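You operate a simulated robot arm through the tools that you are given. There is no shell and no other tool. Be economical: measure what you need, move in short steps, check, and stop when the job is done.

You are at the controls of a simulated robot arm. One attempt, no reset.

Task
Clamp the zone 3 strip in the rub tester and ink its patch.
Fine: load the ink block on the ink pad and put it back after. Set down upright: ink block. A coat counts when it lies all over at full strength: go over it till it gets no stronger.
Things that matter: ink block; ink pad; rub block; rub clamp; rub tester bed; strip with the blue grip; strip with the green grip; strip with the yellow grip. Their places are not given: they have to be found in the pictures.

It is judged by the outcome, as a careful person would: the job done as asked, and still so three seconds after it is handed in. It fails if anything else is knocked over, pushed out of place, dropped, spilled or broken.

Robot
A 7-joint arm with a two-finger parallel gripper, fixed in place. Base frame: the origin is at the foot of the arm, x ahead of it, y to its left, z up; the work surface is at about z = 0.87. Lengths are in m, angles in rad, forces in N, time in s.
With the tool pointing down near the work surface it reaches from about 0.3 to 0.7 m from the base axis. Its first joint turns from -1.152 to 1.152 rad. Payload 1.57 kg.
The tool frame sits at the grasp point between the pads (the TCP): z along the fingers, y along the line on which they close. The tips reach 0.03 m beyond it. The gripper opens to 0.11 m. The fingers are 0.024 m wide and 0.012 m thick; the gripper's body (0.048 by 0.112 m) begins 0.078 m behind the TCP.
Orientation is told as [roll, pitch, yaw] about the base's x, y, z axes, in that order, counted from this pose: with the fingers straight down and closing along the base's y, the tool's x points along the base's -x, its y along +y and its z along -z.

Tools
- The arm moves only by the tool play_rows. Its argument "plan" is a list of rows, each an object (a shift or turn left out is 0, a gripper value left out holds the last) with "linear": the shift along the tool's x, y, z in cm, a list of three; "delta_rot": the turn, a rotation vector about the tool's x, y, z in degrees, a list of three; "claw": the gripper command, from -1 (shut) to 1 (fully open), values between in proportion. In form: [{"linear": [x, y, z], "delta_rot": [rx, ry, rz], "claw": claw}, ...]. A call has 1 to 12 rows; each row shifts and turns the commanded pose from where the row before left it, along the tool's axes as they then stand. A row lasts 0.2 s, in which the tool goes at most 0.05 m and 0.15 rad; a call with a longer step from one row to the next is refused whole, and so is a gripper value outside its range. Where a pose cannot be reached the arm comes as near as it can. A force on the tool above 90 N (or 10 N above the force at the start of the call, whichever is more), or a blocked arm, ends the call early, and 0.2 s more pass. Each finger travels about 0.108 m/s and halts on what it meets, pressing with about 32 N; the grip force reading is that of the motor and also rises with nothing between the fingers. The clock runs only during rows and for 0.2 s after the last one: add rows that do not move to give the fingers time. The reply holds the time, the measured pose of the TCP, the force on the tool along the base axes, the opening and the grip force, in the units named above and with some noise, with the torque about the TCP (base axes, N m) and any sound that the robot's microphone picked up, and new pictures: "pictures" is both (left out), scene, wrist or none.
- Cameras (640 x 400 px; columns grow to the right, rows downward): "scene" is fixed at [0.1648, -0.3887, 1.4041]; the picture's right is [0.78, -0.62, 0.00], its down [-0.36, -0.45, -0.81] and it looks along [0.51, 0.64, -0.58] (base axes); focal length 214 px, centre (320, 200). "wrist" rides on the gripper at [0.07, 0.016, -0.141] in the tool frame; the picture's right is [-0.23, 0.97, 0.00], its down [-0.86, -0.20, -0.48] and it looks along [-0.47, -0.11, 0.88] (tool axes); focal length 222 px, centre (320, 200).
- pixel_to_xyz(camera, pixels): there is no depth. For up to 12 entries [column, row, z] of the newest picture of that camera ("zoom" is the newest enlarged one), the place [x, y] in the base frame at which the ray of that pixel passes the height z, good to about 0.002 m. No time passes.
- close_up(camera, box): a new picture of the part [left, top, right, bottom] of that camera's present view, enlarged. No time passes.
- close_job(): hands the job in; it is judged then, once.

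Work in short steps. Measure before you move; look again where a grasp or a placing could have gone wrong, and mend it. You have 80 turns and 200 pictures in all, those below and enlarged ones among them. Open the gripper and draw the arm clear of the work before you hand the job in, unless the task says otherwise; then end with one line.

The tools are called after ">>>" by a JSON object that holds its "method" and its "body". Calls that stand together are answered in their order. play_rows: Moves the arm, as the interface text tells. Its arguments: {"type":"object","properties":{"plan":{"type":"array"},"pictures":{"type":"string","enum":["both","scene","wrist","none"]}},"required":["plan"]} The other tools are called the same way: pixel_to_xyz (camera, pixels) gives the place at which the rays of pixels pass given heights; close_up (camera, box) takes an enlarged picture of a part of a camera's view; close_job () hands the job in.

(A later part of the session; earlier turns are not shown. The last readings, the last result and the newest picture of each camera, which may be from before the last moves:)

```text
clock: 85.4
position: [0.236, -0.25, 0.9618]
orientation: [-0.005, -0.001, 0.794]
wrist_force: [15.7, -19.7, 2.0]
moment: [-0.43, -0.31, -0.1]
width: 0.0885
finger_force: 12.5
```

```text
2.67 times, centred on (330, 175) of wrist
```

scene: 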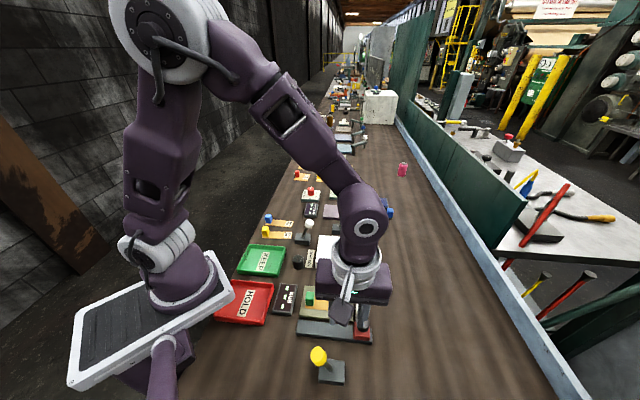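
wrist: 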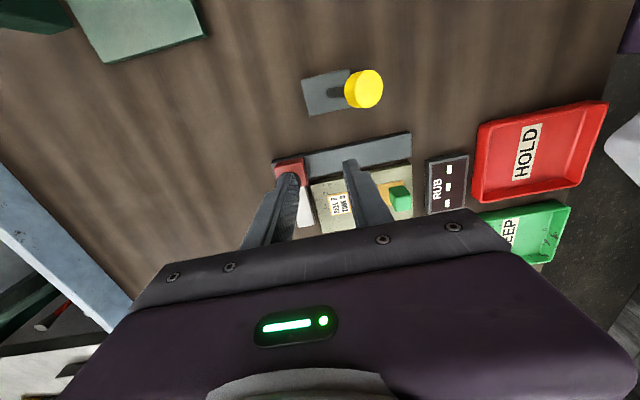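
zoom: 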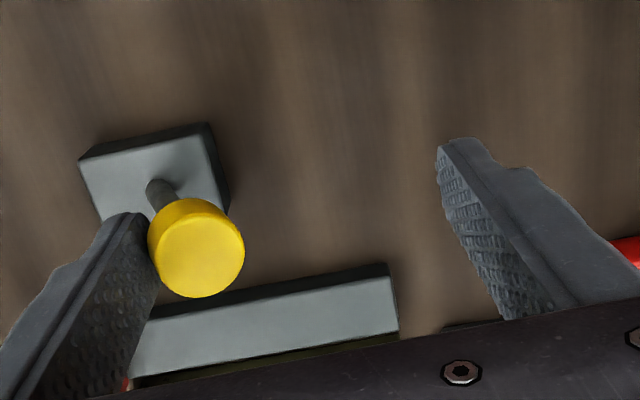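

Lever is firmly at -v. Now for the ink block: back off, rise, and turn the wrist to yaw -45° so that fingers close along u.

>>> {"method": "play_rows", "body": {"plan": [{"linear": [0, -2.5, 0]}, {"linear": [0, 0, -4]}, {"linear": [0, 0, -4]}, {"linear": [0, 0, -4]}, {"linear": [-3, -2, -2]}, {"linear": [-3.5, -2, -2]}, {"linear": [-3.5, -2, 0]}, {"linear": [-3.5, -2, 0]}, {"linear": [-3.5, -2, 0]}, {}], "pictures": "none"}}

>>> {"method": "play_rows", "body": {"plan": [{"delta_rot": [0, 0, 8.2]}, {"delta_rot": [0, 0, 8.2]}, {"delta_rot": [0, 0, 8.2]}, {"delta_rot": [0, 0, 8.2]}, {"delta_rot": [0, 0, 8.2]}, {"delta_rot": [0, 0, 8.2]}, {"delta_rot": [0, 0, 8.2]}, {"delta_rot": [0, 0, 8.2]}, {"delta_rot": [0, 0, 8.2]}, {"delta_rot": [0, 0, 8.2]}, {"delta_rot": [0, 0, 8.0]}, {}]}}

>>> {"method": "close_up", "body": {"camera": "scene", "box": [265, 270, 385, 390]}}

```text
clock: 87.6
position: [0.445, -0.2133, 1.1241]
orientation: [0.0, -0.001, 0.794]
wrist_force: [0.3, -0.2, 0.7]
moment: [0.02, 0.0, 0.02]
width: 0.0661
finger_force: 0.0
```

```text
clock: 90.2
position: [0.4438, -0.2168, 1.1222]
orientation: [0.001, 0.0, -0.78]
wrist_force: [0.9, 0.0, -0.4]
moment: [0.0, -0.02, -0.02]
width: 0.0663
finger_force: 0.0
```

scene: 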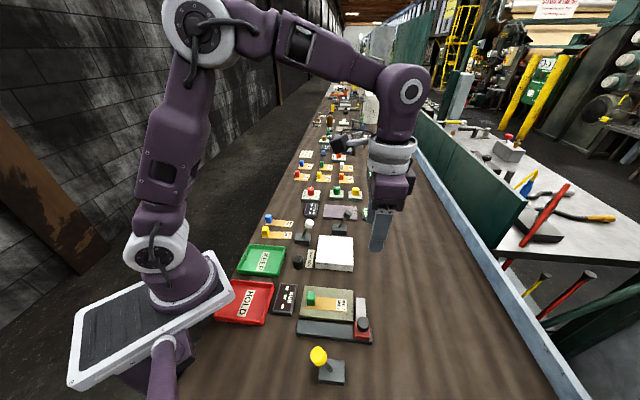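
wrist: 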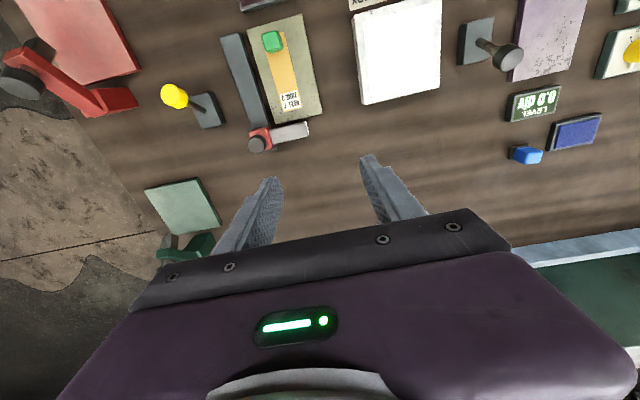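

```text
3.33 times, centred on (325, 330) of scene
```

zoom: 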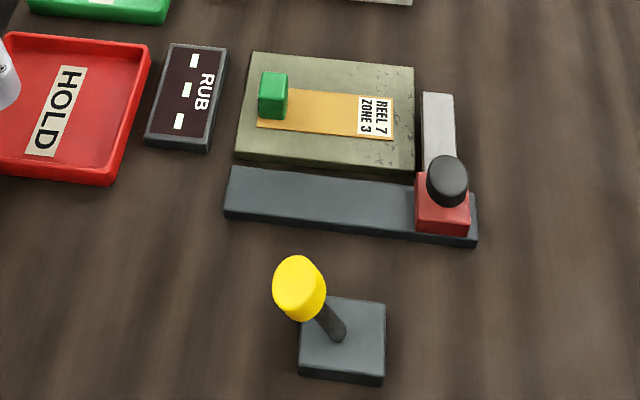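

Yaw is -45° now. Measure ink block (527,155) and pad (575,132) from this view.

>>> {"method": "close_up", "body": {"camera": "wrist", "box": [495, 95, 625, 180]}}

>>> {"method": "pixel_to_xyz", "body": {"camera": "wrist", "pixels": [[551, 127, 0.88], [602, 114, 0.88], [597, 133, 0.88], [553, 149, 0.88], [512, 155, 0.875], [527, 162, 0.875], [533, 154, 0.9], [533, 154, 0.91]]}}

```text
4.71 times, centred on (560, 138) of wrist
```

zoom: 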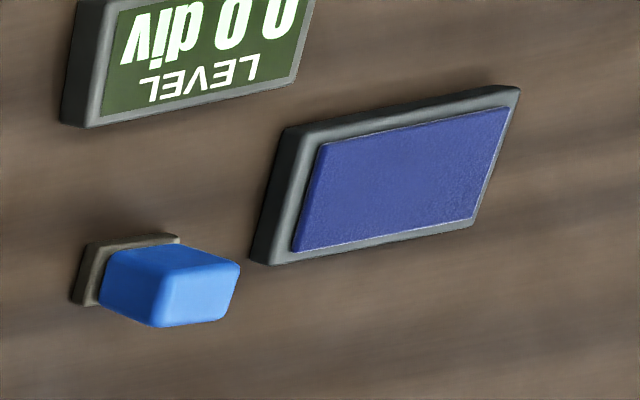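

```text
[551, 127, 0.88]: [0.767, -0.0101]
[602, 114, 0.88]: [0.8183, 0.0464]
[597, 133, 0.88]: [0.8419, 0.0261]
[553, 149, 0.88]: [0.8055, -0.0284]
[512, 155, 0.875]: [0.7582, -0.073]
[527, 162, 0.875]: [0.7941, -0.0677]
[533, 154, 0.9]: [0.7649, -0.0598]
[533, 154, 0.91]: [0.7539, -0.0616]
```

Approach toward the ink block: to about (0.68,-0.06,1.05).

>>> {"method": "play_rows", "body": {"plan": [{"linear": [-0.75, 3.5, 0.8]}, {"linear": [-0.75, 3.5, 0.8]}, {"linear": [-0.75, 3.5, 0.8]}, {"linear": [-0.75, 3.5, 0.8]}, {"linear": [-0.75, 3.5, 0.8]}, {"linear": [-0.75, 3.5, 0.8]}, {"linear": [-0.75, 3.5, 0.8]}, {"linear": [-0.75, 3.5, 0.8]}, {}, {}]}}

>>> {"method": "close_up", "body": {"camera": "wrist", "box": [240, 100, 440, 225]}}

```text
clock: 92.4
position: [0.6639, -0.07, 1.0633]
orientation: [0.001, -0.002, -0.776]
wrist_force: [0.5, -0.2, 1.0]
moment: [-0.03, 0.01, -0.01]
width: 0.0662
finger_force: 0.1
out of reach, approached as far as the arm can: row 8
```

scene: 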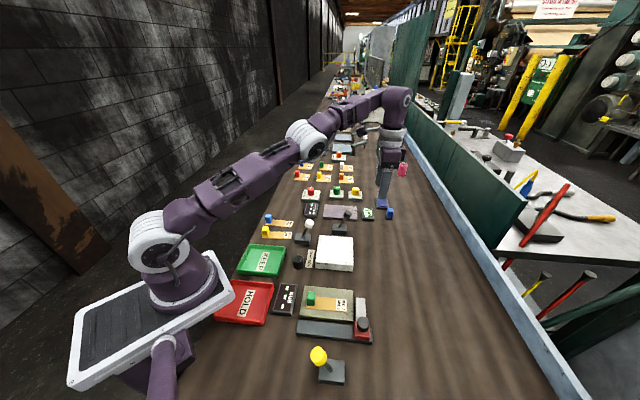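
wrist: 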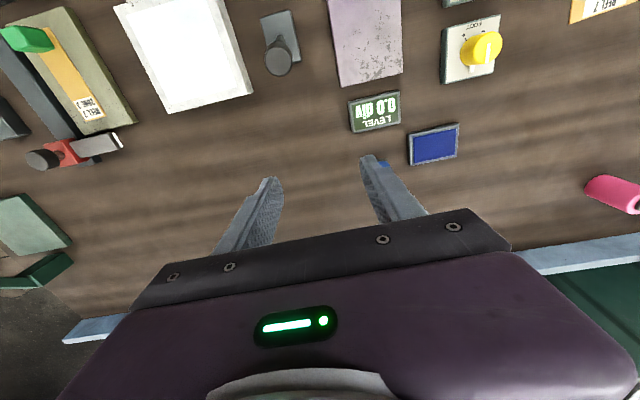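

```text
3.20 times, centred on (340, 162) of wrist
```

zoom: 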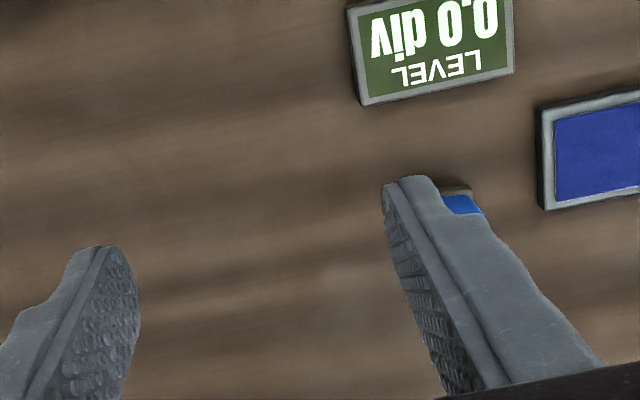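

Straight-down reach ends near r≈0.67, so I tilt the tool so the fingers lean toward +v (outward), about the closing axis, 32°.

>>> {"method": "play_rows", "body": {"plan": [{"linear": [2, 0, 0]}, {"delta_rot": [0, -8, 0]}, {"delta_rot": [0, -8, 0]}, {"delta_rot": [0, -8, 0]}, {"delta_rot": [0, -8, 0]}, {}, {}]}}

>>> {"method": "close_up", "body": {"camera": "wrist", "box": [280, 60, 480, 200]}}

```text
clock: 94.0
position: [0.6481, -0.0559, 1.0629]
orientation: [0.0, -0.56, -0.777]
wrist_force: [0.7, 0.7, -0.7]
moment: [-0.01, 0.0, -0.01]
width: 0.0662
finger_force: 0.1
```

scene: 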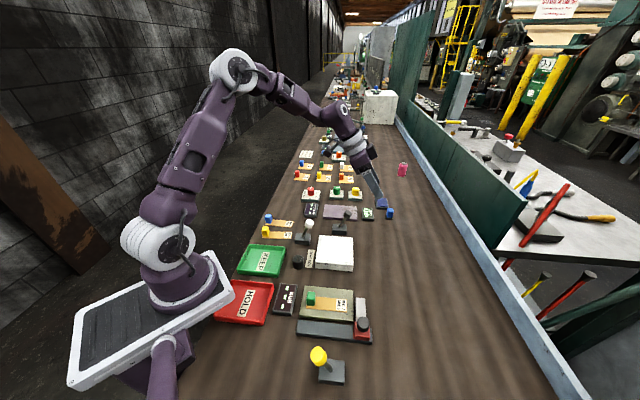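
wrist: 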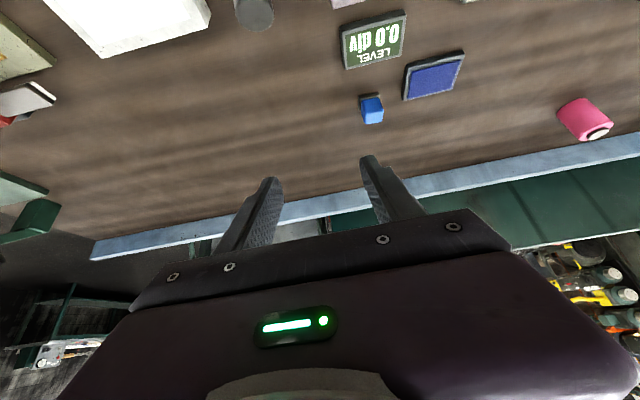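

```text
2.86 times, centred on (380, 130) of wrist
```

zoom: 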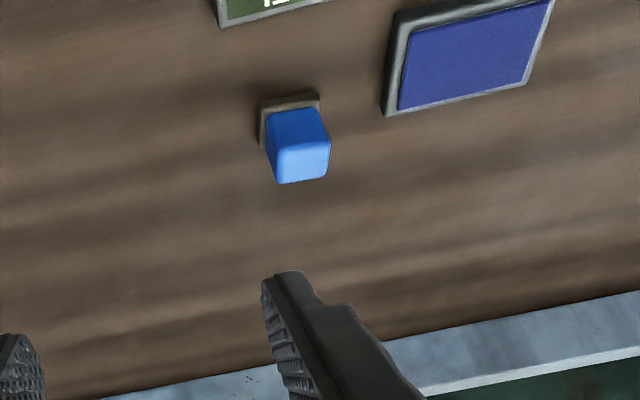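

Plenty of reach now. Measure block and pad from this closer view.

>>> {"method": "pixel_to_xyz", "body": {"camera": "zoom", "pixels": [[259, 104, 0.878], [318, 95, 0.878], [261, 145, 0.875], [278, 148, 0.905], [326, 140, 0.905], [278, 184, 0.905], [328, 174, 0.905], [402, 47, 0.88], [398, 110, 0.88], [524, 85, 0.88], [551, 2, 0.88], [386, 117, 0.875]]}}

>>> {"method": "pixel_to_xyz", "body": {"camera": "scene", "pixels": [[387.7, 216.9, 0.88], [391.5, 217, 0.88], [390.5, 209.3, 0.905], [390.5, 209.3, 0.91], [390.5, 209.3, 0.9]]}}

>>> {"method": "close_up", "body": {"camera": "scene", "box": [355, 185, 411, 225]}}

```text
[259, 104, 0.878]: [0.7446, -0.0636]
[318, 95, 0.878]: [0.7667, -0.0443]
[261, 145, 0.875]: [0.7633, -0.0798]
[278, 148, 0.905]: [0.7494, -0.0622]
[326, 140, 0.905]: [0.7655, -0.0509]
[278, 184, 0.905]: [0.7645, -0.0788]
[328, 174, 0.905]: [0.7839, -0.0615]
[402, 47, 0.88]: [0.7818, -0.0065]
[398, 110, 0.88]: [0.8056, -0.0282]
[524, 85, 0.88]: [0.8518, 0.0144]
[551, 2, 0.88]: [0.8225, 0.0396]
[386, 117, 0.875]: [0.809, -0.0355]
```

```text
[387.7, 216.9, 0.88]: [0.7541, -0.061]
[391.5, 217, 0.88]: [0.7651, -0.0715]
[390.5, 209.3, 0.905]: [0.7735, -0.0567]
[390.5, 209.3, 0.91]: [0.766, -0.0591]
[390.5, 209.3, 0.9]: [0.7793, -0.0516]
```

```text
10.00 times, centred on (383, 205) of scene
```

zoom: 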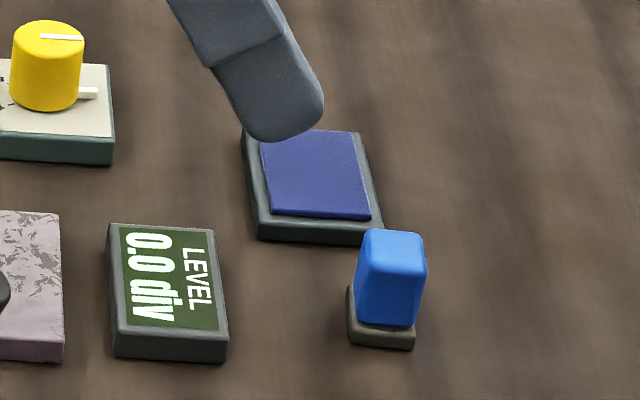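

Block centre (0.765,-0.062), base ≈29×25 mm, top ≈0.907; pad inked area centre ≈(0.815,0.005). Test the reach over the near half of the pad at a safe height first.

>>> {"method": "play_rows", "body": {"plan": [{"linear": [-0.264, 2.94, 2.48]}, {"linear": [-0.264, 2.94, 2.48]}, {"linear": [-0.264, 2.94, 2.48]}, {"linear": [-0.264, 2.94, 2.48]}, {"linear": [-0.264, 2.94, 2.48]}, {}, {}], "pictures": "wrist"}}

```text
clock: 95.6
position: [0.7822, -0.0147, 0.9662]
orientation: [-0.003, -0.558, -0.775]
wrist_force: [-0.6, -0.7, 0.6]
moment: [0.0, 0.01, 0.02]
width: 0.0662
finger_force: 0.0
out of reach, approached as far as the arm can: row 5
```

wrist: 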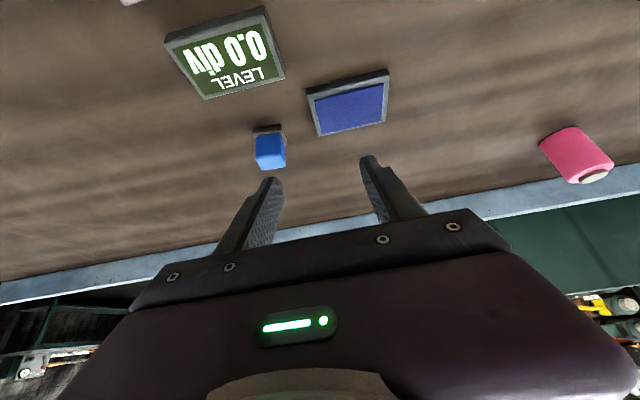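

At 32° the reach stops at r≈0.78. I back up, tilt to 42°, and hover along the approach line of the ink block.

>>> {"method": "play_rows", "body": {"plan": [{"linear": [1.1, -2.3, -1.6]}, {"linear": [1.13, -2.27, -1.57]}, {"delta_rot": [0, -5, 0]}, {"delta_rot": [0, -5, 0]}, {}, {}], "pictures": "wrist"}}

>>> {"method": "close_up", "body": {"camera": "wrist", "box": [240, 70, 440, 220]}}

>>> {"method": "close_up", "body": {"camera": "scene", "box": [345, 170, 415, 225]}}

```text
clock: 97.0
position: [0.7826, -0.0135, 0.9666]
orientation: [0.0, -0.733, -0.777]
wrist_force: [-0.1, 0.2, -0.5]
moment: [-0.01, -0.02, 0.01]
width: 0.066
finger_force: 0.0
out of reach, approached as far as the arm can: row 1, 2
```

wrist: 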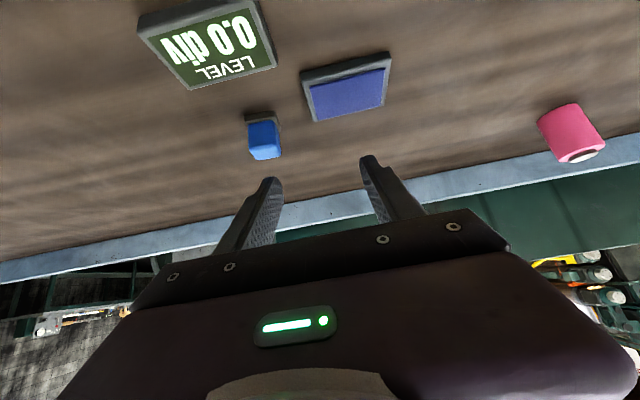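

```text
2.67 times, centred on (340, 145) of wrist
```

zoom: 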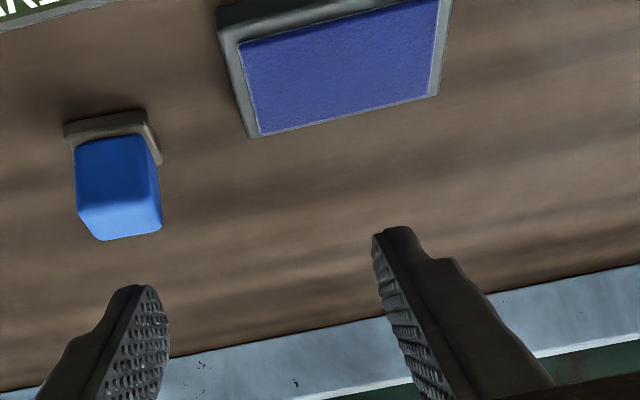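

```text
7.27 times, centred on (380, 198) of scene
```

zoom: 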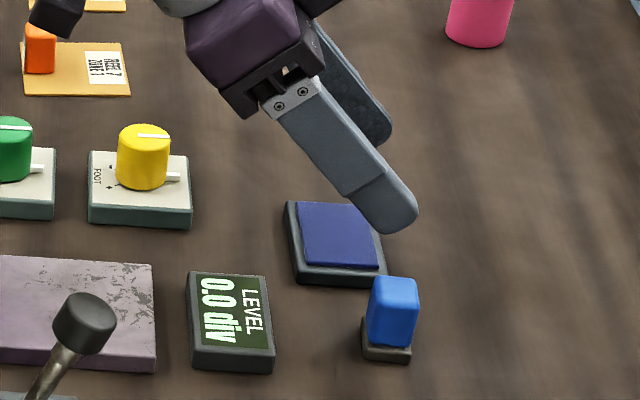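

Rows 1–2 were not executed near the limit; now at 42° I move to the hover point.

>>> {"method": "play_rows", "body": {"plan": [{"linear": [1.31, -2.35, -1.18]}, {"linear": [1.31, -2.35, -1.18]}, {}, {}], "pictures": "wrist"}}

>>> {"method": "close_up", "body": {"camera": "wrist", "box": [240, 70, 440, 220]}}

>>> {"method": "close_up", "body": {"camera": "scene", "box": [345, 170, 415, 225]}}

```text
clock: 98.0
position: [0.7257, -0.0226, 0.9662]
orientation: [0.0, -0.734, -0.778]
wrist_force: [0.4, 0.1, 0.0]
moment: [0.0, 0.01, -0.03]
width: 0.0658
finger_force: 0.0
```

wrist: 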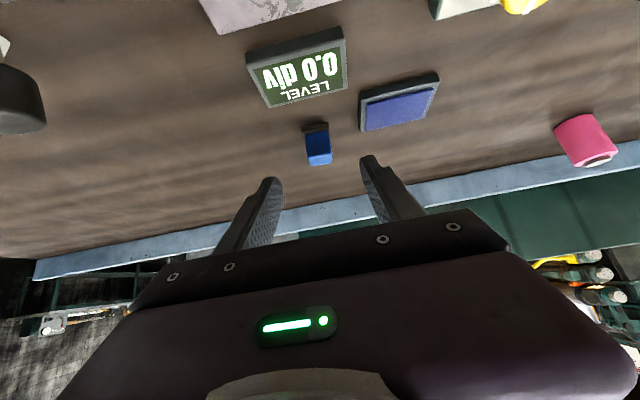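

```text
2.67 times, centred on (340, 145) of wrist
```

zoom: 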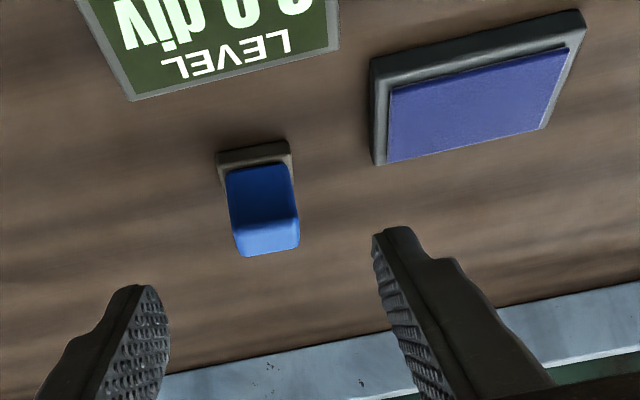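

```text
7.27 times, centred on (380, 198) of scene
```

zoom: 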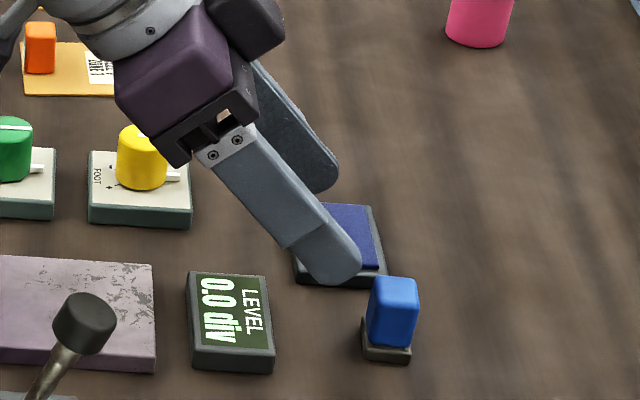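

>>> {"method": "pixel_to_xyz", "body": {"camera": "zoom", "pixels": [[320, 200, 0.9]]}}

>>> {"method": "pixel_to_xyz", "body": {"camera": "wrist", "pixels": [[301.4, 128.5, 0.878], [328.4, 122.9, 0.878], [304.8, 132.8, 0.879], [328.5, 131, 0.879], [308, 157, 0.907], [331, 153, 0.907], [310.5, 166, 0.907], [332, 162.5, 0.907], [308, 157, 0.912], [332, 162.5, 0.912]]}}

```text
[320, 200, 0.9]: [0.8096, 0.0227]
```

```text
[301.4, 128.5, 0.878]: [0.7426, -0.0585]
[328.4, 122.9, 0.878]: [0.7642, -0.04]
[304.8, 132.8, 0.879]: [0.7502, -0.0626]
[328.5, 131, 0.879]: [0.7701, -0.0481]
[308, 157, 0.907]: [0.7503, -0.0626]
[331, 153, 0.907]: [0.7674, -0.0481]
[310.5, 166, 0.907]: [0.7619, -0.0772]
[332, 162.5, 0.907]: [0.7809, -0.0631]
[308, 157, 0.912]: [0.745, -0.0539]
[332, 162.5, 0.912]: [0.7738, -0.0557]
```

Handle centre (0.765,-0.063), top 0.907. Descend along the approach direction, then close.

>>> {"method": "play_rows", "body": {"plan": [{"linear": [0.63, -0.1, 1]}, {"linear": [0, 0, 2]}, {"linear": [0, 0, 2]}, {"linear": [0, 0, 1.59]}, {}, {}], "pictures": "wrist"}}

>>> {"method": "close_up", "body": {"camera": "wrist", "box": [240, 90, 440, 240]}}

>>> {"method": "close_up", "body": {"camera": "scene", "box": [355, 180, 411, 225]}}

```text
clock: 99.4
position: [0.7523, -0.0493, 0.9117]
orientation: [-0.001, -0.734, -0.777]
wrist_force: [-0.6, 0.2, 0.0]
moment: [-0.04, 0.0, -0.02]
width: 0.0658
finger_force: 0.0
```

wrist: 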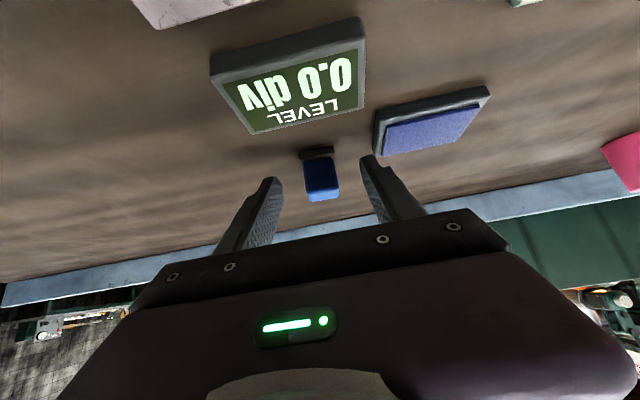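

```text
2.67 times, centred on (340, 165) of wrist
```

zoom: 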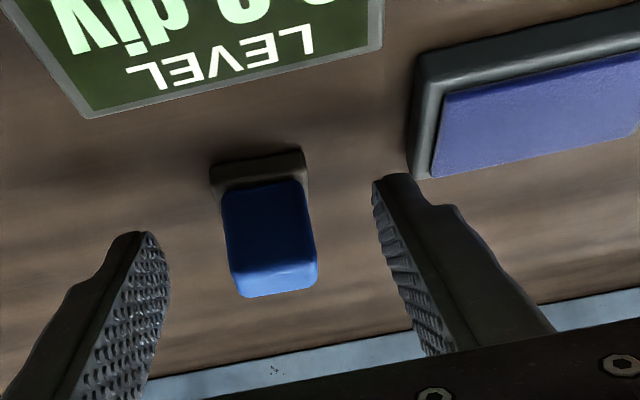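

```text
8.89 times, centred on (383, 202) of scene
```

zoom: 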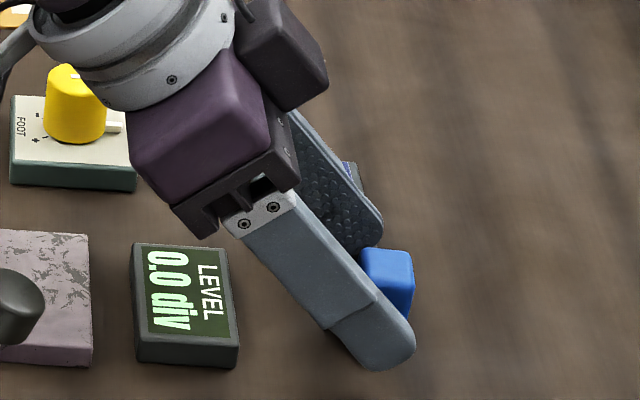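

Fingers straddle the handle nicely. Close and lift 2 cm gently (base-vertical).

>>> {"method": "play_rows", "body": {"plan": [{"claw": -1}, {}, {}, {}, {}, {"linear": [-0.33, 0, -0.37]}, {"linear": [-0.67, 0, -0.74]}, {"linear": [-0.67, 0, -0.74]}, {}], "pictures": "none"}}

>>> {"method": "close_up", "body": {"camera": "scene", "box": [355, 180, 411, 225]}}

>>> {"method": "close_up", "body": {"camera": "wrist", "box": [240, 90, 440, 240]}}

```text
clock: 101.4
position: [0.7539, -0.0492, 0.9391]
orientation: [0.0, -0.733, -0.775]
wrist_force: [0.7, -0.1, 0.0]
moment: [0.05, -0.02, 0.02]
width: 0.0246
finger_force: 32.2
```

```text
8.89 times, centred on (383, 202) of scene
```

zoom: 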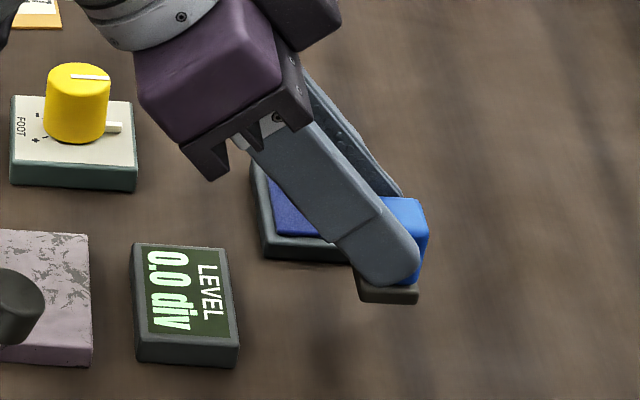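

```text
2.67 times, centred on (340, 165) of wrist
```

zoom: 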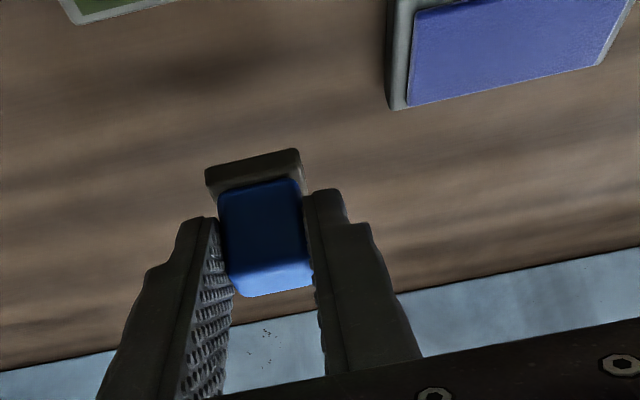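

Block is held level. Move over the near half of the pad (block centre → (0.805,-0.006)), then lower to just above.

>>> {"method": "play_rows", "body": {"plan": [{"linear": [0.1, 0.7, -0.1]}, {"linear": [0.2, 1.5, -0.18]}, {"linear": [0.21, 1.6, -0.18]}, {"linear": [0.2, 1.6, -0.18]}, {"linear": [0.15, 1.0, -0.13]}, {"linear": [0.05, 0.38, -0.05]}, {}, {"linear": [0.33, 0, 0.37]}, {"linear": [0.27, 0, 0.3]}, {}], "pictures": "none"}}

>>> {"method": "close_up", "body": {"camera": "scene", "box": [355, 175, 411, 220]}}

>>> {"method": "close_up", "body": {"camera": "wrist", "box": [240, 90, 440, 240]}}

```text
clock: 103.6
position: [0.7909, 0.0078, 0.9282]
orientation: [-0.002, -0.732, -0.775]
wrist_force: [-0.4, -0.8, 0.3]
moment: [-0.02, 0.04, 0.02]
width: 0.0247
finger_force: 32.2
```

```text
8.89 times, centred on (383, 198) of scene
```

zoom: 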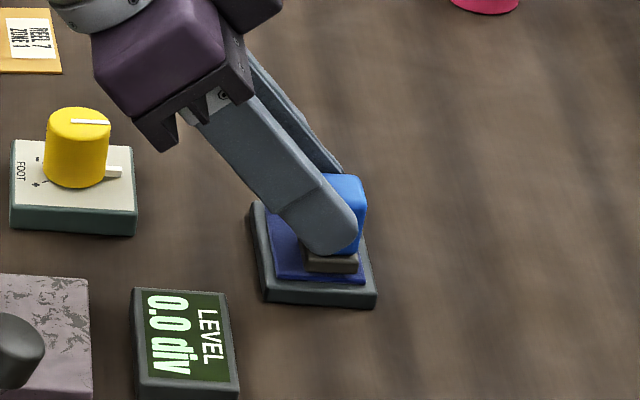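

```text
2.67 times, centred on (340, 165) of wrist
```

zoom: 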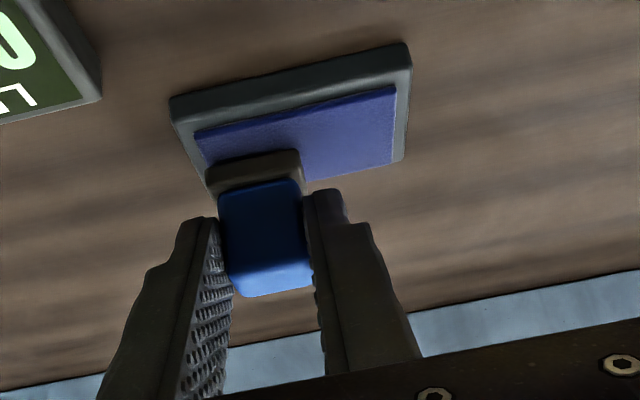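

Block is over the pad, ~4 mm to the +v side; shift back 4 mm and lower in small steps to contact.

>>> {"method": "play_rows", "body": {"plan": [{"linear": [0.3, 0, -0.27]}, {"linear": [0.134, 0, 0.149]}, {"linear": [0.134, 0, 0.149]}, {"linear": [0.067, 0, 0.074]}, {}], "pictures": "none"}}

>>> {"method": "close_up", "body": {"camera": "scene", "box": [355, 175, 411, 220]}}

```text
clock: 104.8
position: [0.7882, 0.0099, 0.9252]
orientation: [0.001, -0.737, -0.777]
wrist_force: [-2.0, -0.7, 16.5]
moment: [-0.16, -0.12, -0.04]
width: 0.0248
finger_force: 32.1
```

```text
8.89 times, centred on (383, 198) of scene
```

zoom: 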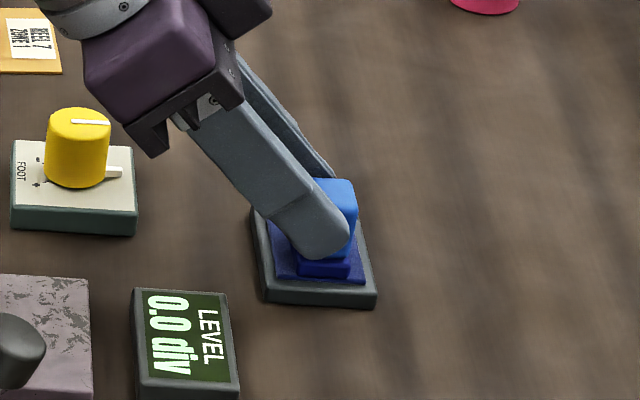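

The block's foot turned blue: loaded (16 N). For the tilt would not reach the bed, I'll set the block upright on free table near (0.60,-0.15) and regrasp it vertically. Lift and carry there gently.

>>> {"method": "play_rows", "body": {"plan": [{}, {"linear": [-0.33, 0, -0.37]}, {"linear": [-0.67, 0, -0.74]}, {"linear": [-0.67, 0, -0.74]}, {"linear": [-0.33, 0, -0.37]}, {"linear": [0.12, -1, -0.11]}, {"linear": [0.25, -2, -0.22]}, {"linear": [0.25, -2.2, -0.24]}, {"linear": [0.25, -2.2, -0.24]}, {"linear": [0.25, -2.2, -0.24]}, {"linear": [0.25, -2.2, -0.24]}, {"linear": [0.25, -2.2, -0.24]}], "pictures": "none"}}

>>> {"method": "play_rows", "body": {"plan": [{"linear": [0.25, -2.2, -0.24]}, {"linear": [0.25, -2.2, -0.24]}, {"linear": [0.25, -2.2, -0.24]}, {"linear": [0.25, -2.2, -0.24]}, {"linear": [0.12, -1.2, -0.1]}, {"linear": [0.06, -0.5, -0.05]}, {}, {"linear": [0.67, 0, 0.74]}, {"linear": [0.67, 0, 0.74]}, {"linear": [0.67, 0, 0.74]}, {"linear": [0.33, 0, 0.37]}, {}], "pictures": "wrist"}}

>>> {"method": "close_up", "body": {"camera": "scene", "box": [340, 200, 440, 280]}}

```text
clock: 107.4
position: [0.6737, -0.0742, 0.9552]
orientation: [0.001, -0.734, -0.78]
wrist_force: [0.1, -0.7, -0.7]
moment: [0.0, 0.0, -0.01]
width: 0.0247
finger_force: 31.9
```

```text
clock: 110.0
position: [0.5892, -0.1382, 0.9196]
orientation: [0.001, -0.734, -0.777]
wrist_force: [0.0, -0.9, -0.4]
moment: [0.02, -0.02, 0.01]
width: 0.0247
finger_force: 31.4
```

wrist: 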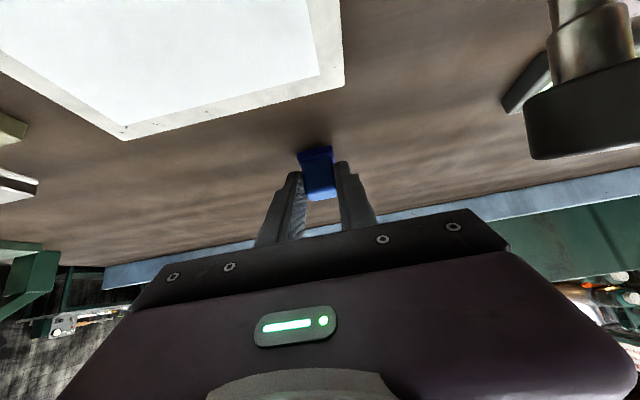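

```text
5.00 times, centred on (390, 240) of scene
```

zoom: 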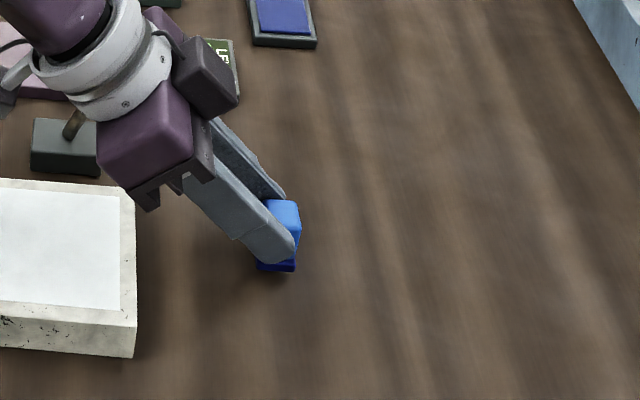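

Lower the last ~8 mm to the table and release, then withdraw along the approach.

>>> {"method": "play_rows", "body": {"plan": [{"linear": [0.27, 0, 0.3]}, {"linear": [0.2, 0, 0.22]}, {"linear": [0.067, 0, 0.074]}, {}], "pictures": "none"}}

```text
clock: 111.0
position: [0.5891, -0.1371, 0.9111]
orientation: [0.003, -0.736, -0.778]
wrist_force: [-4.9, 0.5, 20.0]
moment: [-0.2, -0.05, -0.07]
width: 0.0247
finger_force: 32.1
```

>>> {"method": "play_rows", "body": {"plan": [{"linear": [-0.05, 0, -0.06], "claw": 0}, {}, {"linear": [0, 0, -2.5]}, {"linear": [0, 0, -2.5]}, {"delta_rot": [0, 7, 0]}, {"delta_rot": [0, 7, 0]}, {"delta_rot": [0, 7, 0]}, {"delta_rot": [0, 7, 0]}, {"delta_rot": [0, 7, 0]}, {"delta_rot": [0, 7.1, 0]}, {}], "pictures": "wrist"}}

>>> {"method": "close_up", "body": {"camera": "wrist", "box": [250, 130, 410, 260]}}

>>> {"method": "close_up", "body": {"camera": "scene", "box": [340, 200, 440, 280]}}

```text
clock: 113.4
position: [0.5661, -0.1148, 0.9496]
orientation: [0.0, 0.003, -0.776]
wrist_force: [-0.7, 0.1, 0.3]
moment: [0.01, 0.06, -0.02]
width: 0.0553
finger_force: 0.1
```

wrist: 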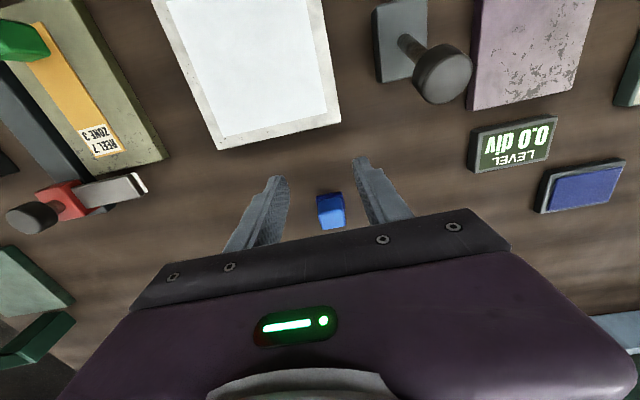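

```text
3.08 times, centred on (330, 195) of wrist
```

zoom: 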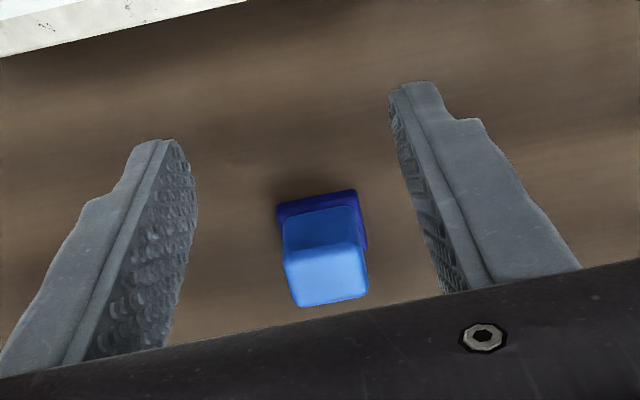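

```text
5.00 times, centred on (390, 240) of scene
```

zoom: 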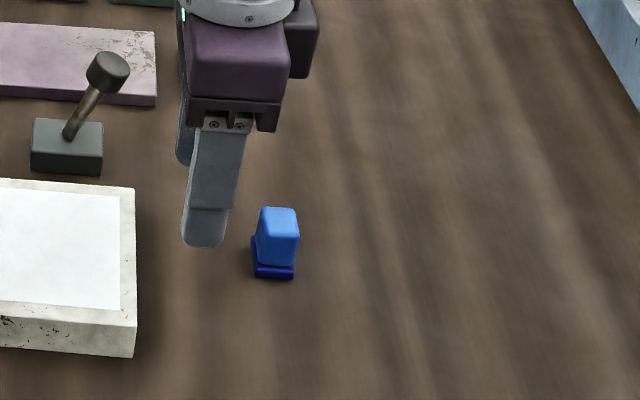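

Block stands upright. Move over it, descend, grasp vertically and lift gently.

>>> {"method": "play_rows", "body": {"plan": [{"linear": [-2.5, 0, -0.5]}, {"linear": [-2.54, 0, 0]}, {}, {"linear": [0, 0, 2]}, {"linear": [0, 0, 2]}, {"linear": [0, 0, 0.3]}, {}, {"claw": -1}, {}, {}, {}, {}], "pictures": "none"}}

>>> {"method": "play_rows", "body": {"plan": [{"linear": [0, 0, -0.4]}, {"linear": [0, 0, -0.8]}, {"linear": [0, 0, -1]}, {"linear": [0, 0, -1]}, {"linear": [0, 0, -1]}, {"linear": [0, 0, -1]}, {"linear": [0, 0, -0.8]}, {"linear": [0, 0, -0.4]}, {}], "pictures": "wrist"}}

>>> {"method": "close_up", "body": {"camera": "scene", "box": [340, 190, 440, 270]}}

```text
clock: 116.0
position: [0.6012, -0.1501, 0.9113]
orientation: [0.0, 0.002, -0.777]
wrist_force: [0.4, -0.2, -0.2]
moment: [-0.02, 0.01, 0.0]
width: 0.0246
finger_force: 32.1
```

```text
clock: 118.0
position: [0.6, -0.1505, 0.975]
orientation: [-0.001, 0.001, -0.778]
wrist_force: [-0.9, 0.1, -0.1]
moment: [0.05, -0.03, -0.01]
width: 0.0248
finger_force: 31.8
```

wrist: 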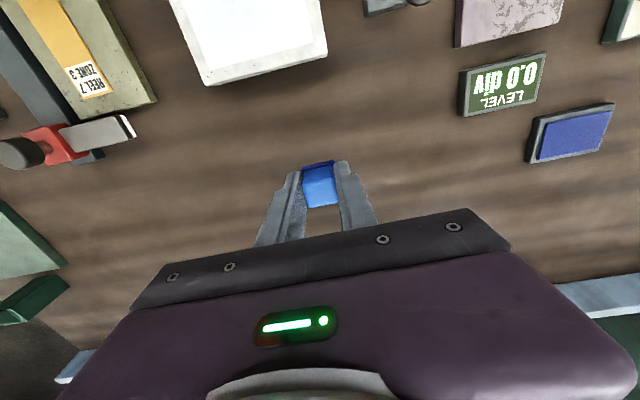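

```text
5.00 times, centred on (390, 230) of scene
```

zoom: 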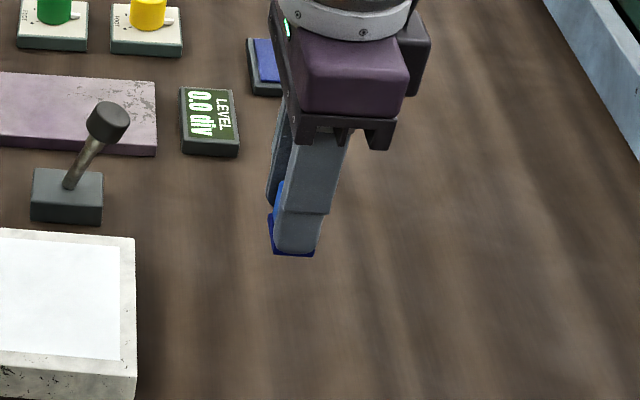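

Held firmly. Carry to above the patch: TCP (0.3537,-0.1786).

>>> {"method": "play_rows", "body": {"plan": [{"linear": [0.624, -0.771, 0]}, {"linear": [1.247, -1.542, 0]}, {"linear": [1.481, -1.831, 0]}, {"linear": [1.481, -1.831, 0]}, {"linear": [1.481, -1.831, 0]}, {"linear": [1.481, -1.831, 0]}, {"linear": [1.481, -1.831, 0]}, {"linear": [1.481, -1.831, 0]}, {"linear": [1.481, -1.831, 0]}, {"linear": [1.481, -1.831, 0]}, {"linear": [1.247, -1.542, 0]}, {"linear": [0.624, -0.771, 0]}], "pictures": "none"}}

>>> {"method": "play_rows", "body": {"plan": [{}, {"linear": [0, 0, 1]}, {"linear": [0, 0, 1]}, {"linear": [0, 0, 1]}, {"linear": [0, 0, 0.8]}, {}], "pictures": "wrist"}}

>>> {"method": "close_up", "body": {"camera": "scene", "box": [300, 265, 380, 330]}}

>>> {"method": "close_up", "body": {"camera": "wrist", "box": [220, 80, 420, 240]}}

```text
clock: 120.6
position: [0.3555, -0.1771, 0.9756]
orientation: [-0.001, 0.002, -0.778]
wrist_force: [0.1, -0.6, -0.1]
moment: [0.0, 0.01, -0.02]
width: 0.0247
finger_force: 31.9
```

```text
clock: 122.0
position: [0.3545, -0.1775, 0.9386]
orientation: [0.002, 0.003, -0.777]
wrist_force: [0.1, 0.4, -0.6]
moment: [0.0, 0.02, -0.03]
width: 0.0249
finger_force: 32.4
```

wrist: 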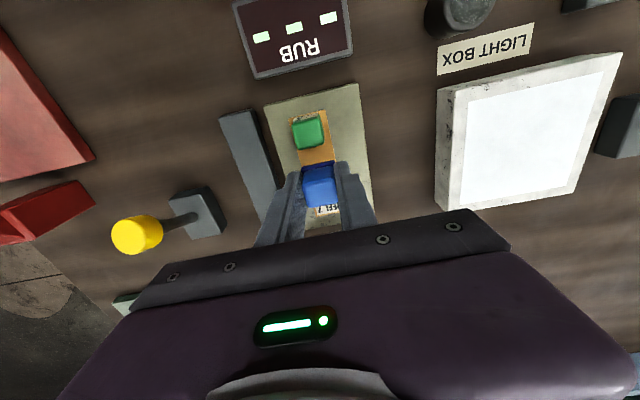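

```text
6.15 times, centred on (340, 298) of scene
```

zoom: 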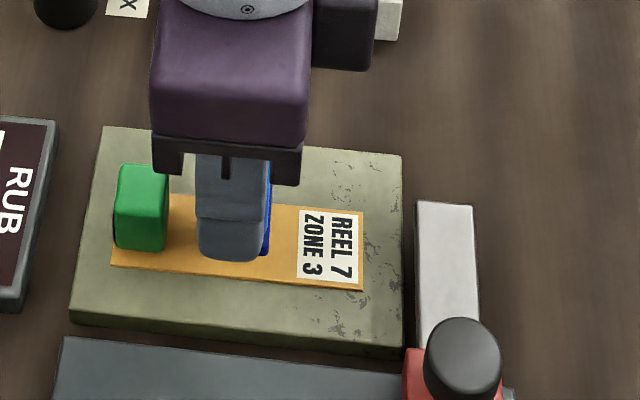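

```text
2.50 times, centred on (320, 160) of wrist
```

zoom: 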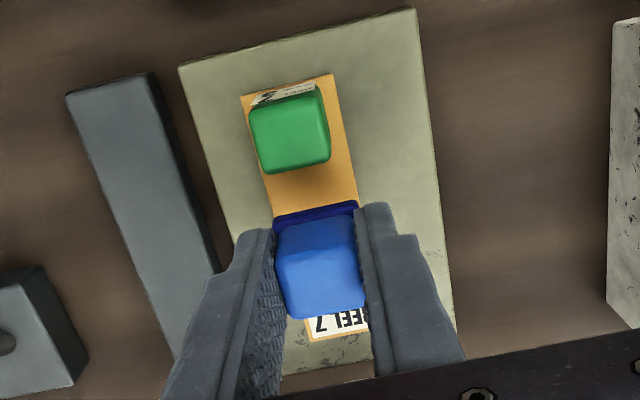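

Block lines up with the strip's width. Lower to light contact.

>>> {"method": "play_rows", "body": {"plan": [{"linear": [0, 0, 0.7]}, {"linear": [0, 0, 0.4]}, {"linear": [0, 0, 0.2]}, {"linear": [0, 0, 0.15]}, {}], "pictures": "none"}}

```text
clock: 123.2
position: [0.3552, -0.1781, 0.923]
orientation: [0.0, -0.003, -0.778]
wrist_force: [3.1, -1.6, 27.4]
moment: [0.0, -0.06, 0.02]
width: 0.0251
finger_force: 32.1
```

Contact at 27 N. Ease slightly and stroke toward the grip (1 cm), then toward the label (2.2 cm), then back.

>>> {"method": "play_rows", "body": {"plan": [{"linear": [0.2, 0, -0.06]}, {"linear": [0.4, 0, 0]}, {"linear": [0.4, 0, 0]}, {"linear": [-0.4, 0, 0]}, {"linear": [-0.5, 0, 0]}, {"linear": [-0.5, 0, 0]}, {"linear": [-0.5, 0, 0]}, {"linear": [-0.3, 0, 0]}, {"linear": [0.5, 0, 0]}, {"linear": [0.7, 0, 0]}, {}], "pictures": "none"}}

>>> {"method": "close_up", "body": {"camera": "scene", "box": [300, 265, 380, 330]}}

>>> {"method": "close_up", "body": {"camera": "wrist", "box": [220, 80, 420, 240]}}

```text
clock: 125.6
position: [0.3543, -0.1772, 0.9247]
orientation: [-0.001, 0.0, -0.777]
wrist_force: [3.1, -1.8, 10.6]
moment: [-0.14, -0.19, 0.01]
width: 0.0248
finger_force: 31.3
```

```text
6.15 times, centred on (340, 298) of scene
```

zoom: 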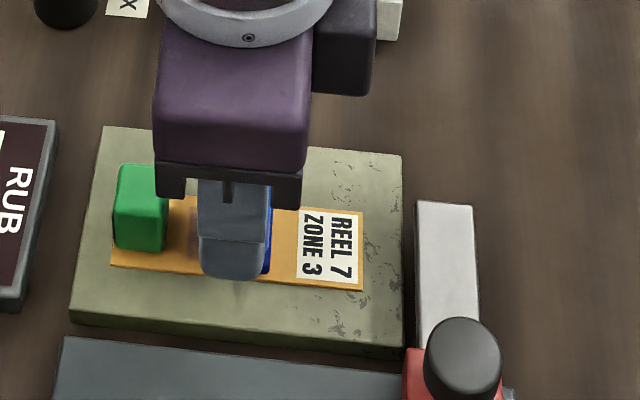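

```text
2.50 times, centred on (320, 160) of wrist
```

zoom: 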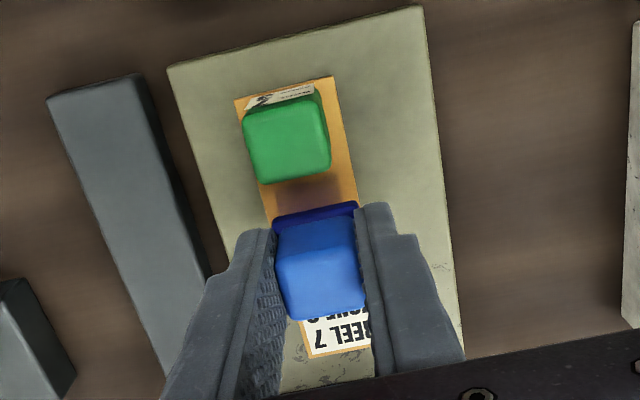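

The strip stays put under rubbing and a tint appears on the patch. More strokes, then lift to look.

>>> {"method": "play_rows", "body": {"plan": [{"linear": [0.5, 0, 0.02]}, {"linear": [0.5, 0, 0]}, {"linear": [-0.6, 0, 0]}, {"linear": [-0.7, 0, 0]}, {"linear": [-0.7, 0, 0]}, {"linear": [0.7, 0, 0]}, {"linear": [0.7, 0, 0]}, {"linear": [0.6, 0, 0]}, {"linear": [-0.7, 0, 0]}, {"linear": [-0.7, 0, 0]}, {"linear": [-0.7, 0, 0]}, {"linear": [1.0, 0, 0]}], "pictures": "none"}}

>>> {"method": "play_rows", "body": {"plan": [{"linear": [0, 0, -0.5]}, {"linear": [0, 0, -1]}, {"linear": [0, 0, -1.5]}, {"linear": [-1.5, 0, -1]}, {"linear": [-2, 0, 0]}, {"linear": [-1.5, 0, 0]}, {}], "pictures": "none"}}

>>> {"method": "close_up", "body": {"camera": "scene", "box": [300, 265, 380, 330]}}

>>> {"method": "close_up", "body": {"camera": "wrist", "box": [220, 20, 420, 180]}}

```text
clock: 128.2
position: [0.354, -0.1777, 0.9246]
orientation: [0.0, 0.001, -0.776]
wrist_force: [0.7, 0.6, -0.4]
moment: [-0.01, 0.01, 0.02]
width: 0.0249
finger_force: 31.8
```

```text
clock: 129.8
position: [0.3929, -0.2141, 0.9633]
orientation: [0.0, 0.002, -0.777]
wrist_force: [-0.7, -0.6, 0.8]
moment: [0.0, 0.03, 0.03]
width: 0.0246
finger_force: 31.9
```

```text
6.15 times, centred on (340, 298) of scene
```

zoom: 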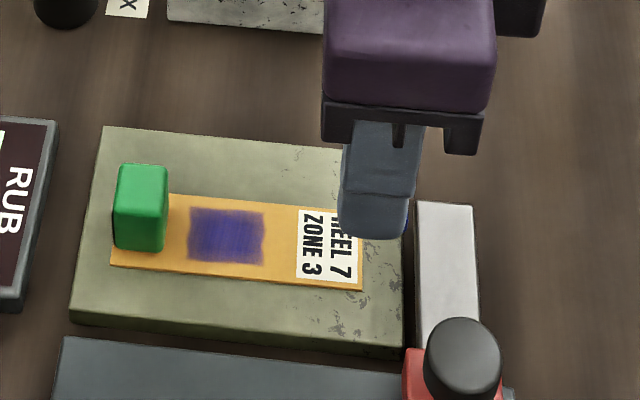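

```text
2.50 times, centred on (320, 100) of wrist
```

zoom: 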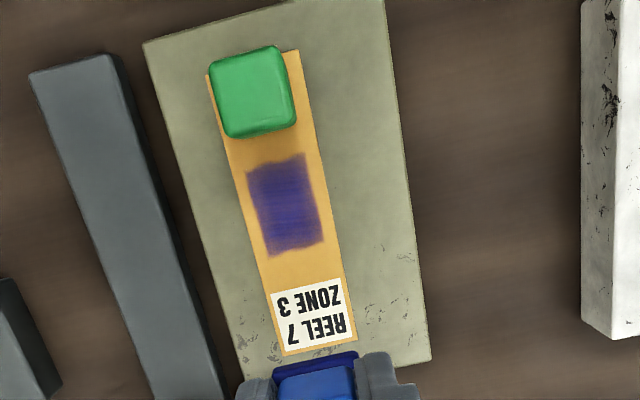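

The patch (≈30×22 mm) is showing; ends are paler than the middle and the last strokes had little pressure. Go back, press a little more, and rub with dwell at both ends.

>>> {"method": "play_rows", "body": {"plan": [{"linear": [2, 0, 0]}, {"linear": [2, 0, 0]}, {"linear": [1.28, 0, 0]}, {}, {"linear": [0, 0, 1.5]}, {"linear": [0, 0, 1.5]}, {"linear": [0, 0, 0.7]}, {"linear": [0, 0, 0.2]}, {"linear": [0, 0, 0.1]}, {}], "pictures": "none"}}

```text
clock: 132.0
position: [0.3534, -0.1756, 0.9235]
orientation: [-0.001, 0.001, -0.778]
wrist_force: [0.0, -0.4, -0.7]
moment: [-0.01, -0.01, 0.0]
width: 0.0249
finger_force: 32.1
5 turns are left
```

Few turns left, so I combine: press, several full-length stroke sets with dwell at the ends, then lift away and look.

>>> {"method": "play_rows", "body": {"plan": [{"linear": [0, 0, 0.15]}, {"linear": [0.4, 0, 0]}, {"linear": [0.4, 0, 0]}, {}, {"linear": [-0.5, 0, 0]}, {"linear": [-0.5, 0, 0]}, {"linear": [-0.5, 0, 0]}, {"linear": [-0.5, 0, 0]}, {"linear": [-0.4, 0, 0]}, {}, {"linear": [0.6, 0, 0]}, {"linear": [0.6, 0, 0]}], "pictures": "none"}}

>>> {"method": "play_rows", "body": {"plan": [{"linear": [0.6, 0, 0.05]}, {"linear": [0.6, 0, 0]}, {"linear": [-0.4, 0, 0]}, {"linear": [0.4, 0, 0]}, {"linear": [-0.6, 0, 0]}, {"linear": [-0.6, 0, 0]}, {"linear": [-0.6, 0, 0]}, {"linear": [-0.6, 0, 0]}, {"linear": [0.4, 0, 0]}, {"linear": [-0.4, 0, 0]}, {"linear": [0.6, 0, 0]}, {"linear": [0.6, 0, 0]}], "pictures": "none"}}

>>> {"method": "play_rows", "body": {"plan": [{"linear": [0.6, 0, 0.03]}, {"linear": [0.6, 0, 0]}, {"linear": [-0.4, 0, 0]}, {"linear": [0.4, 0, 0]}, {"linear": [-0.6, 0, 0]}, {"linear": [-0.6, 0, 0]}, {"linear": [-0.6, 0, 0]}, {"linear": [-0.6, 0, 0]}, {"linear": [0.4, 0, 0]}, {"linear": [-0.4, 0, 0]}, {"linear": [0.6, 0, 0]}, {"linear": [0.6, 0, 0]}], "pictures": "none"}}

>>> {"method": "play_rows", "body": {"plan": [{"linear": [0, 0, -0.5]}, {"linear": [0, 0, -1]}, {"linear": [0, 0, -1.5]}, {"linear": [-1.5, 0, -1]}, {"linear": [-2, 0, 0]}, {"linear": [-1.5, 0, 0]}, {}], "pictures": "none"}}

>>> {"method": "close_up", "body": {"camera": "scene", "box": [300, 265, 380, 330]}}

>>> {"method": "close_up", "body": {"camera": "wrist", "box": [220, 20, 420, 180]}}

```text
clock: 134.6
position: [0.3565, -0.1791, 0.9221]
orientation: [0.001, 0.002, -0.776]
wrist_force: [0.0, 0.7, -0.5]
moment: [0.01, 0.0, 0.01]
width: 0.025
finger_force: 31.9
```

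```text
clock: 137.2
position: [0.3574, -0.179, 0.9236]
orientation: [0.0, 0.001, -0.776]
wrist_force: [0.6, -1.5, 1.5]
moment: [-0.03, -0.04, -0.01]
width: 0.0247
finger_force: 32.1
```

```text
clock: 139.8
position: [0.3578, -0.1789, 0.9225]
orientation: [0.0, 0.0, -0.776]
wrist_force: [2.9, -3.8, 11.5]
moment: [-0.17, -0.1, 0.02]
width: 0.0247
finger_force: 31.9
```

```text
clock: 141.4
position: [0.3913, -0.2138, 0.9624]
orientation: [-0.001, 0.002, -0.775]
wrist_force: [0.8, 0.2, 0.5]
moment: [-0.01, 0.01, 0.01]
width: 0.0247
finger_force: 32.3
```

```text
6.15 times, centred on (340, 298) of scene
```

zoom: 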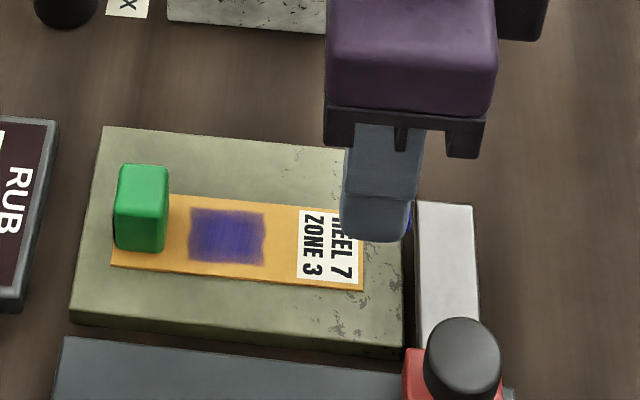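

```text
2.50 times, centred on (320, 100) of wrist
4 turns are left
```

zoom: 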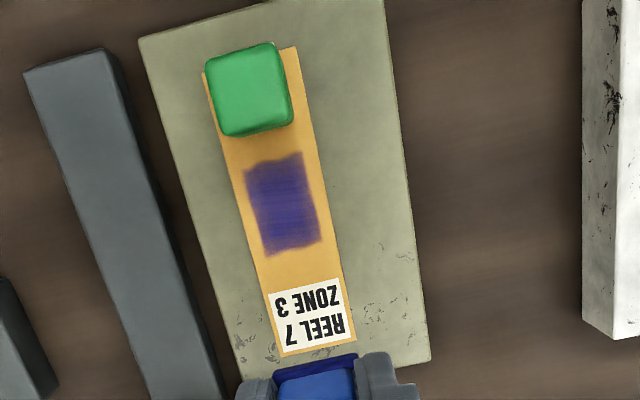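

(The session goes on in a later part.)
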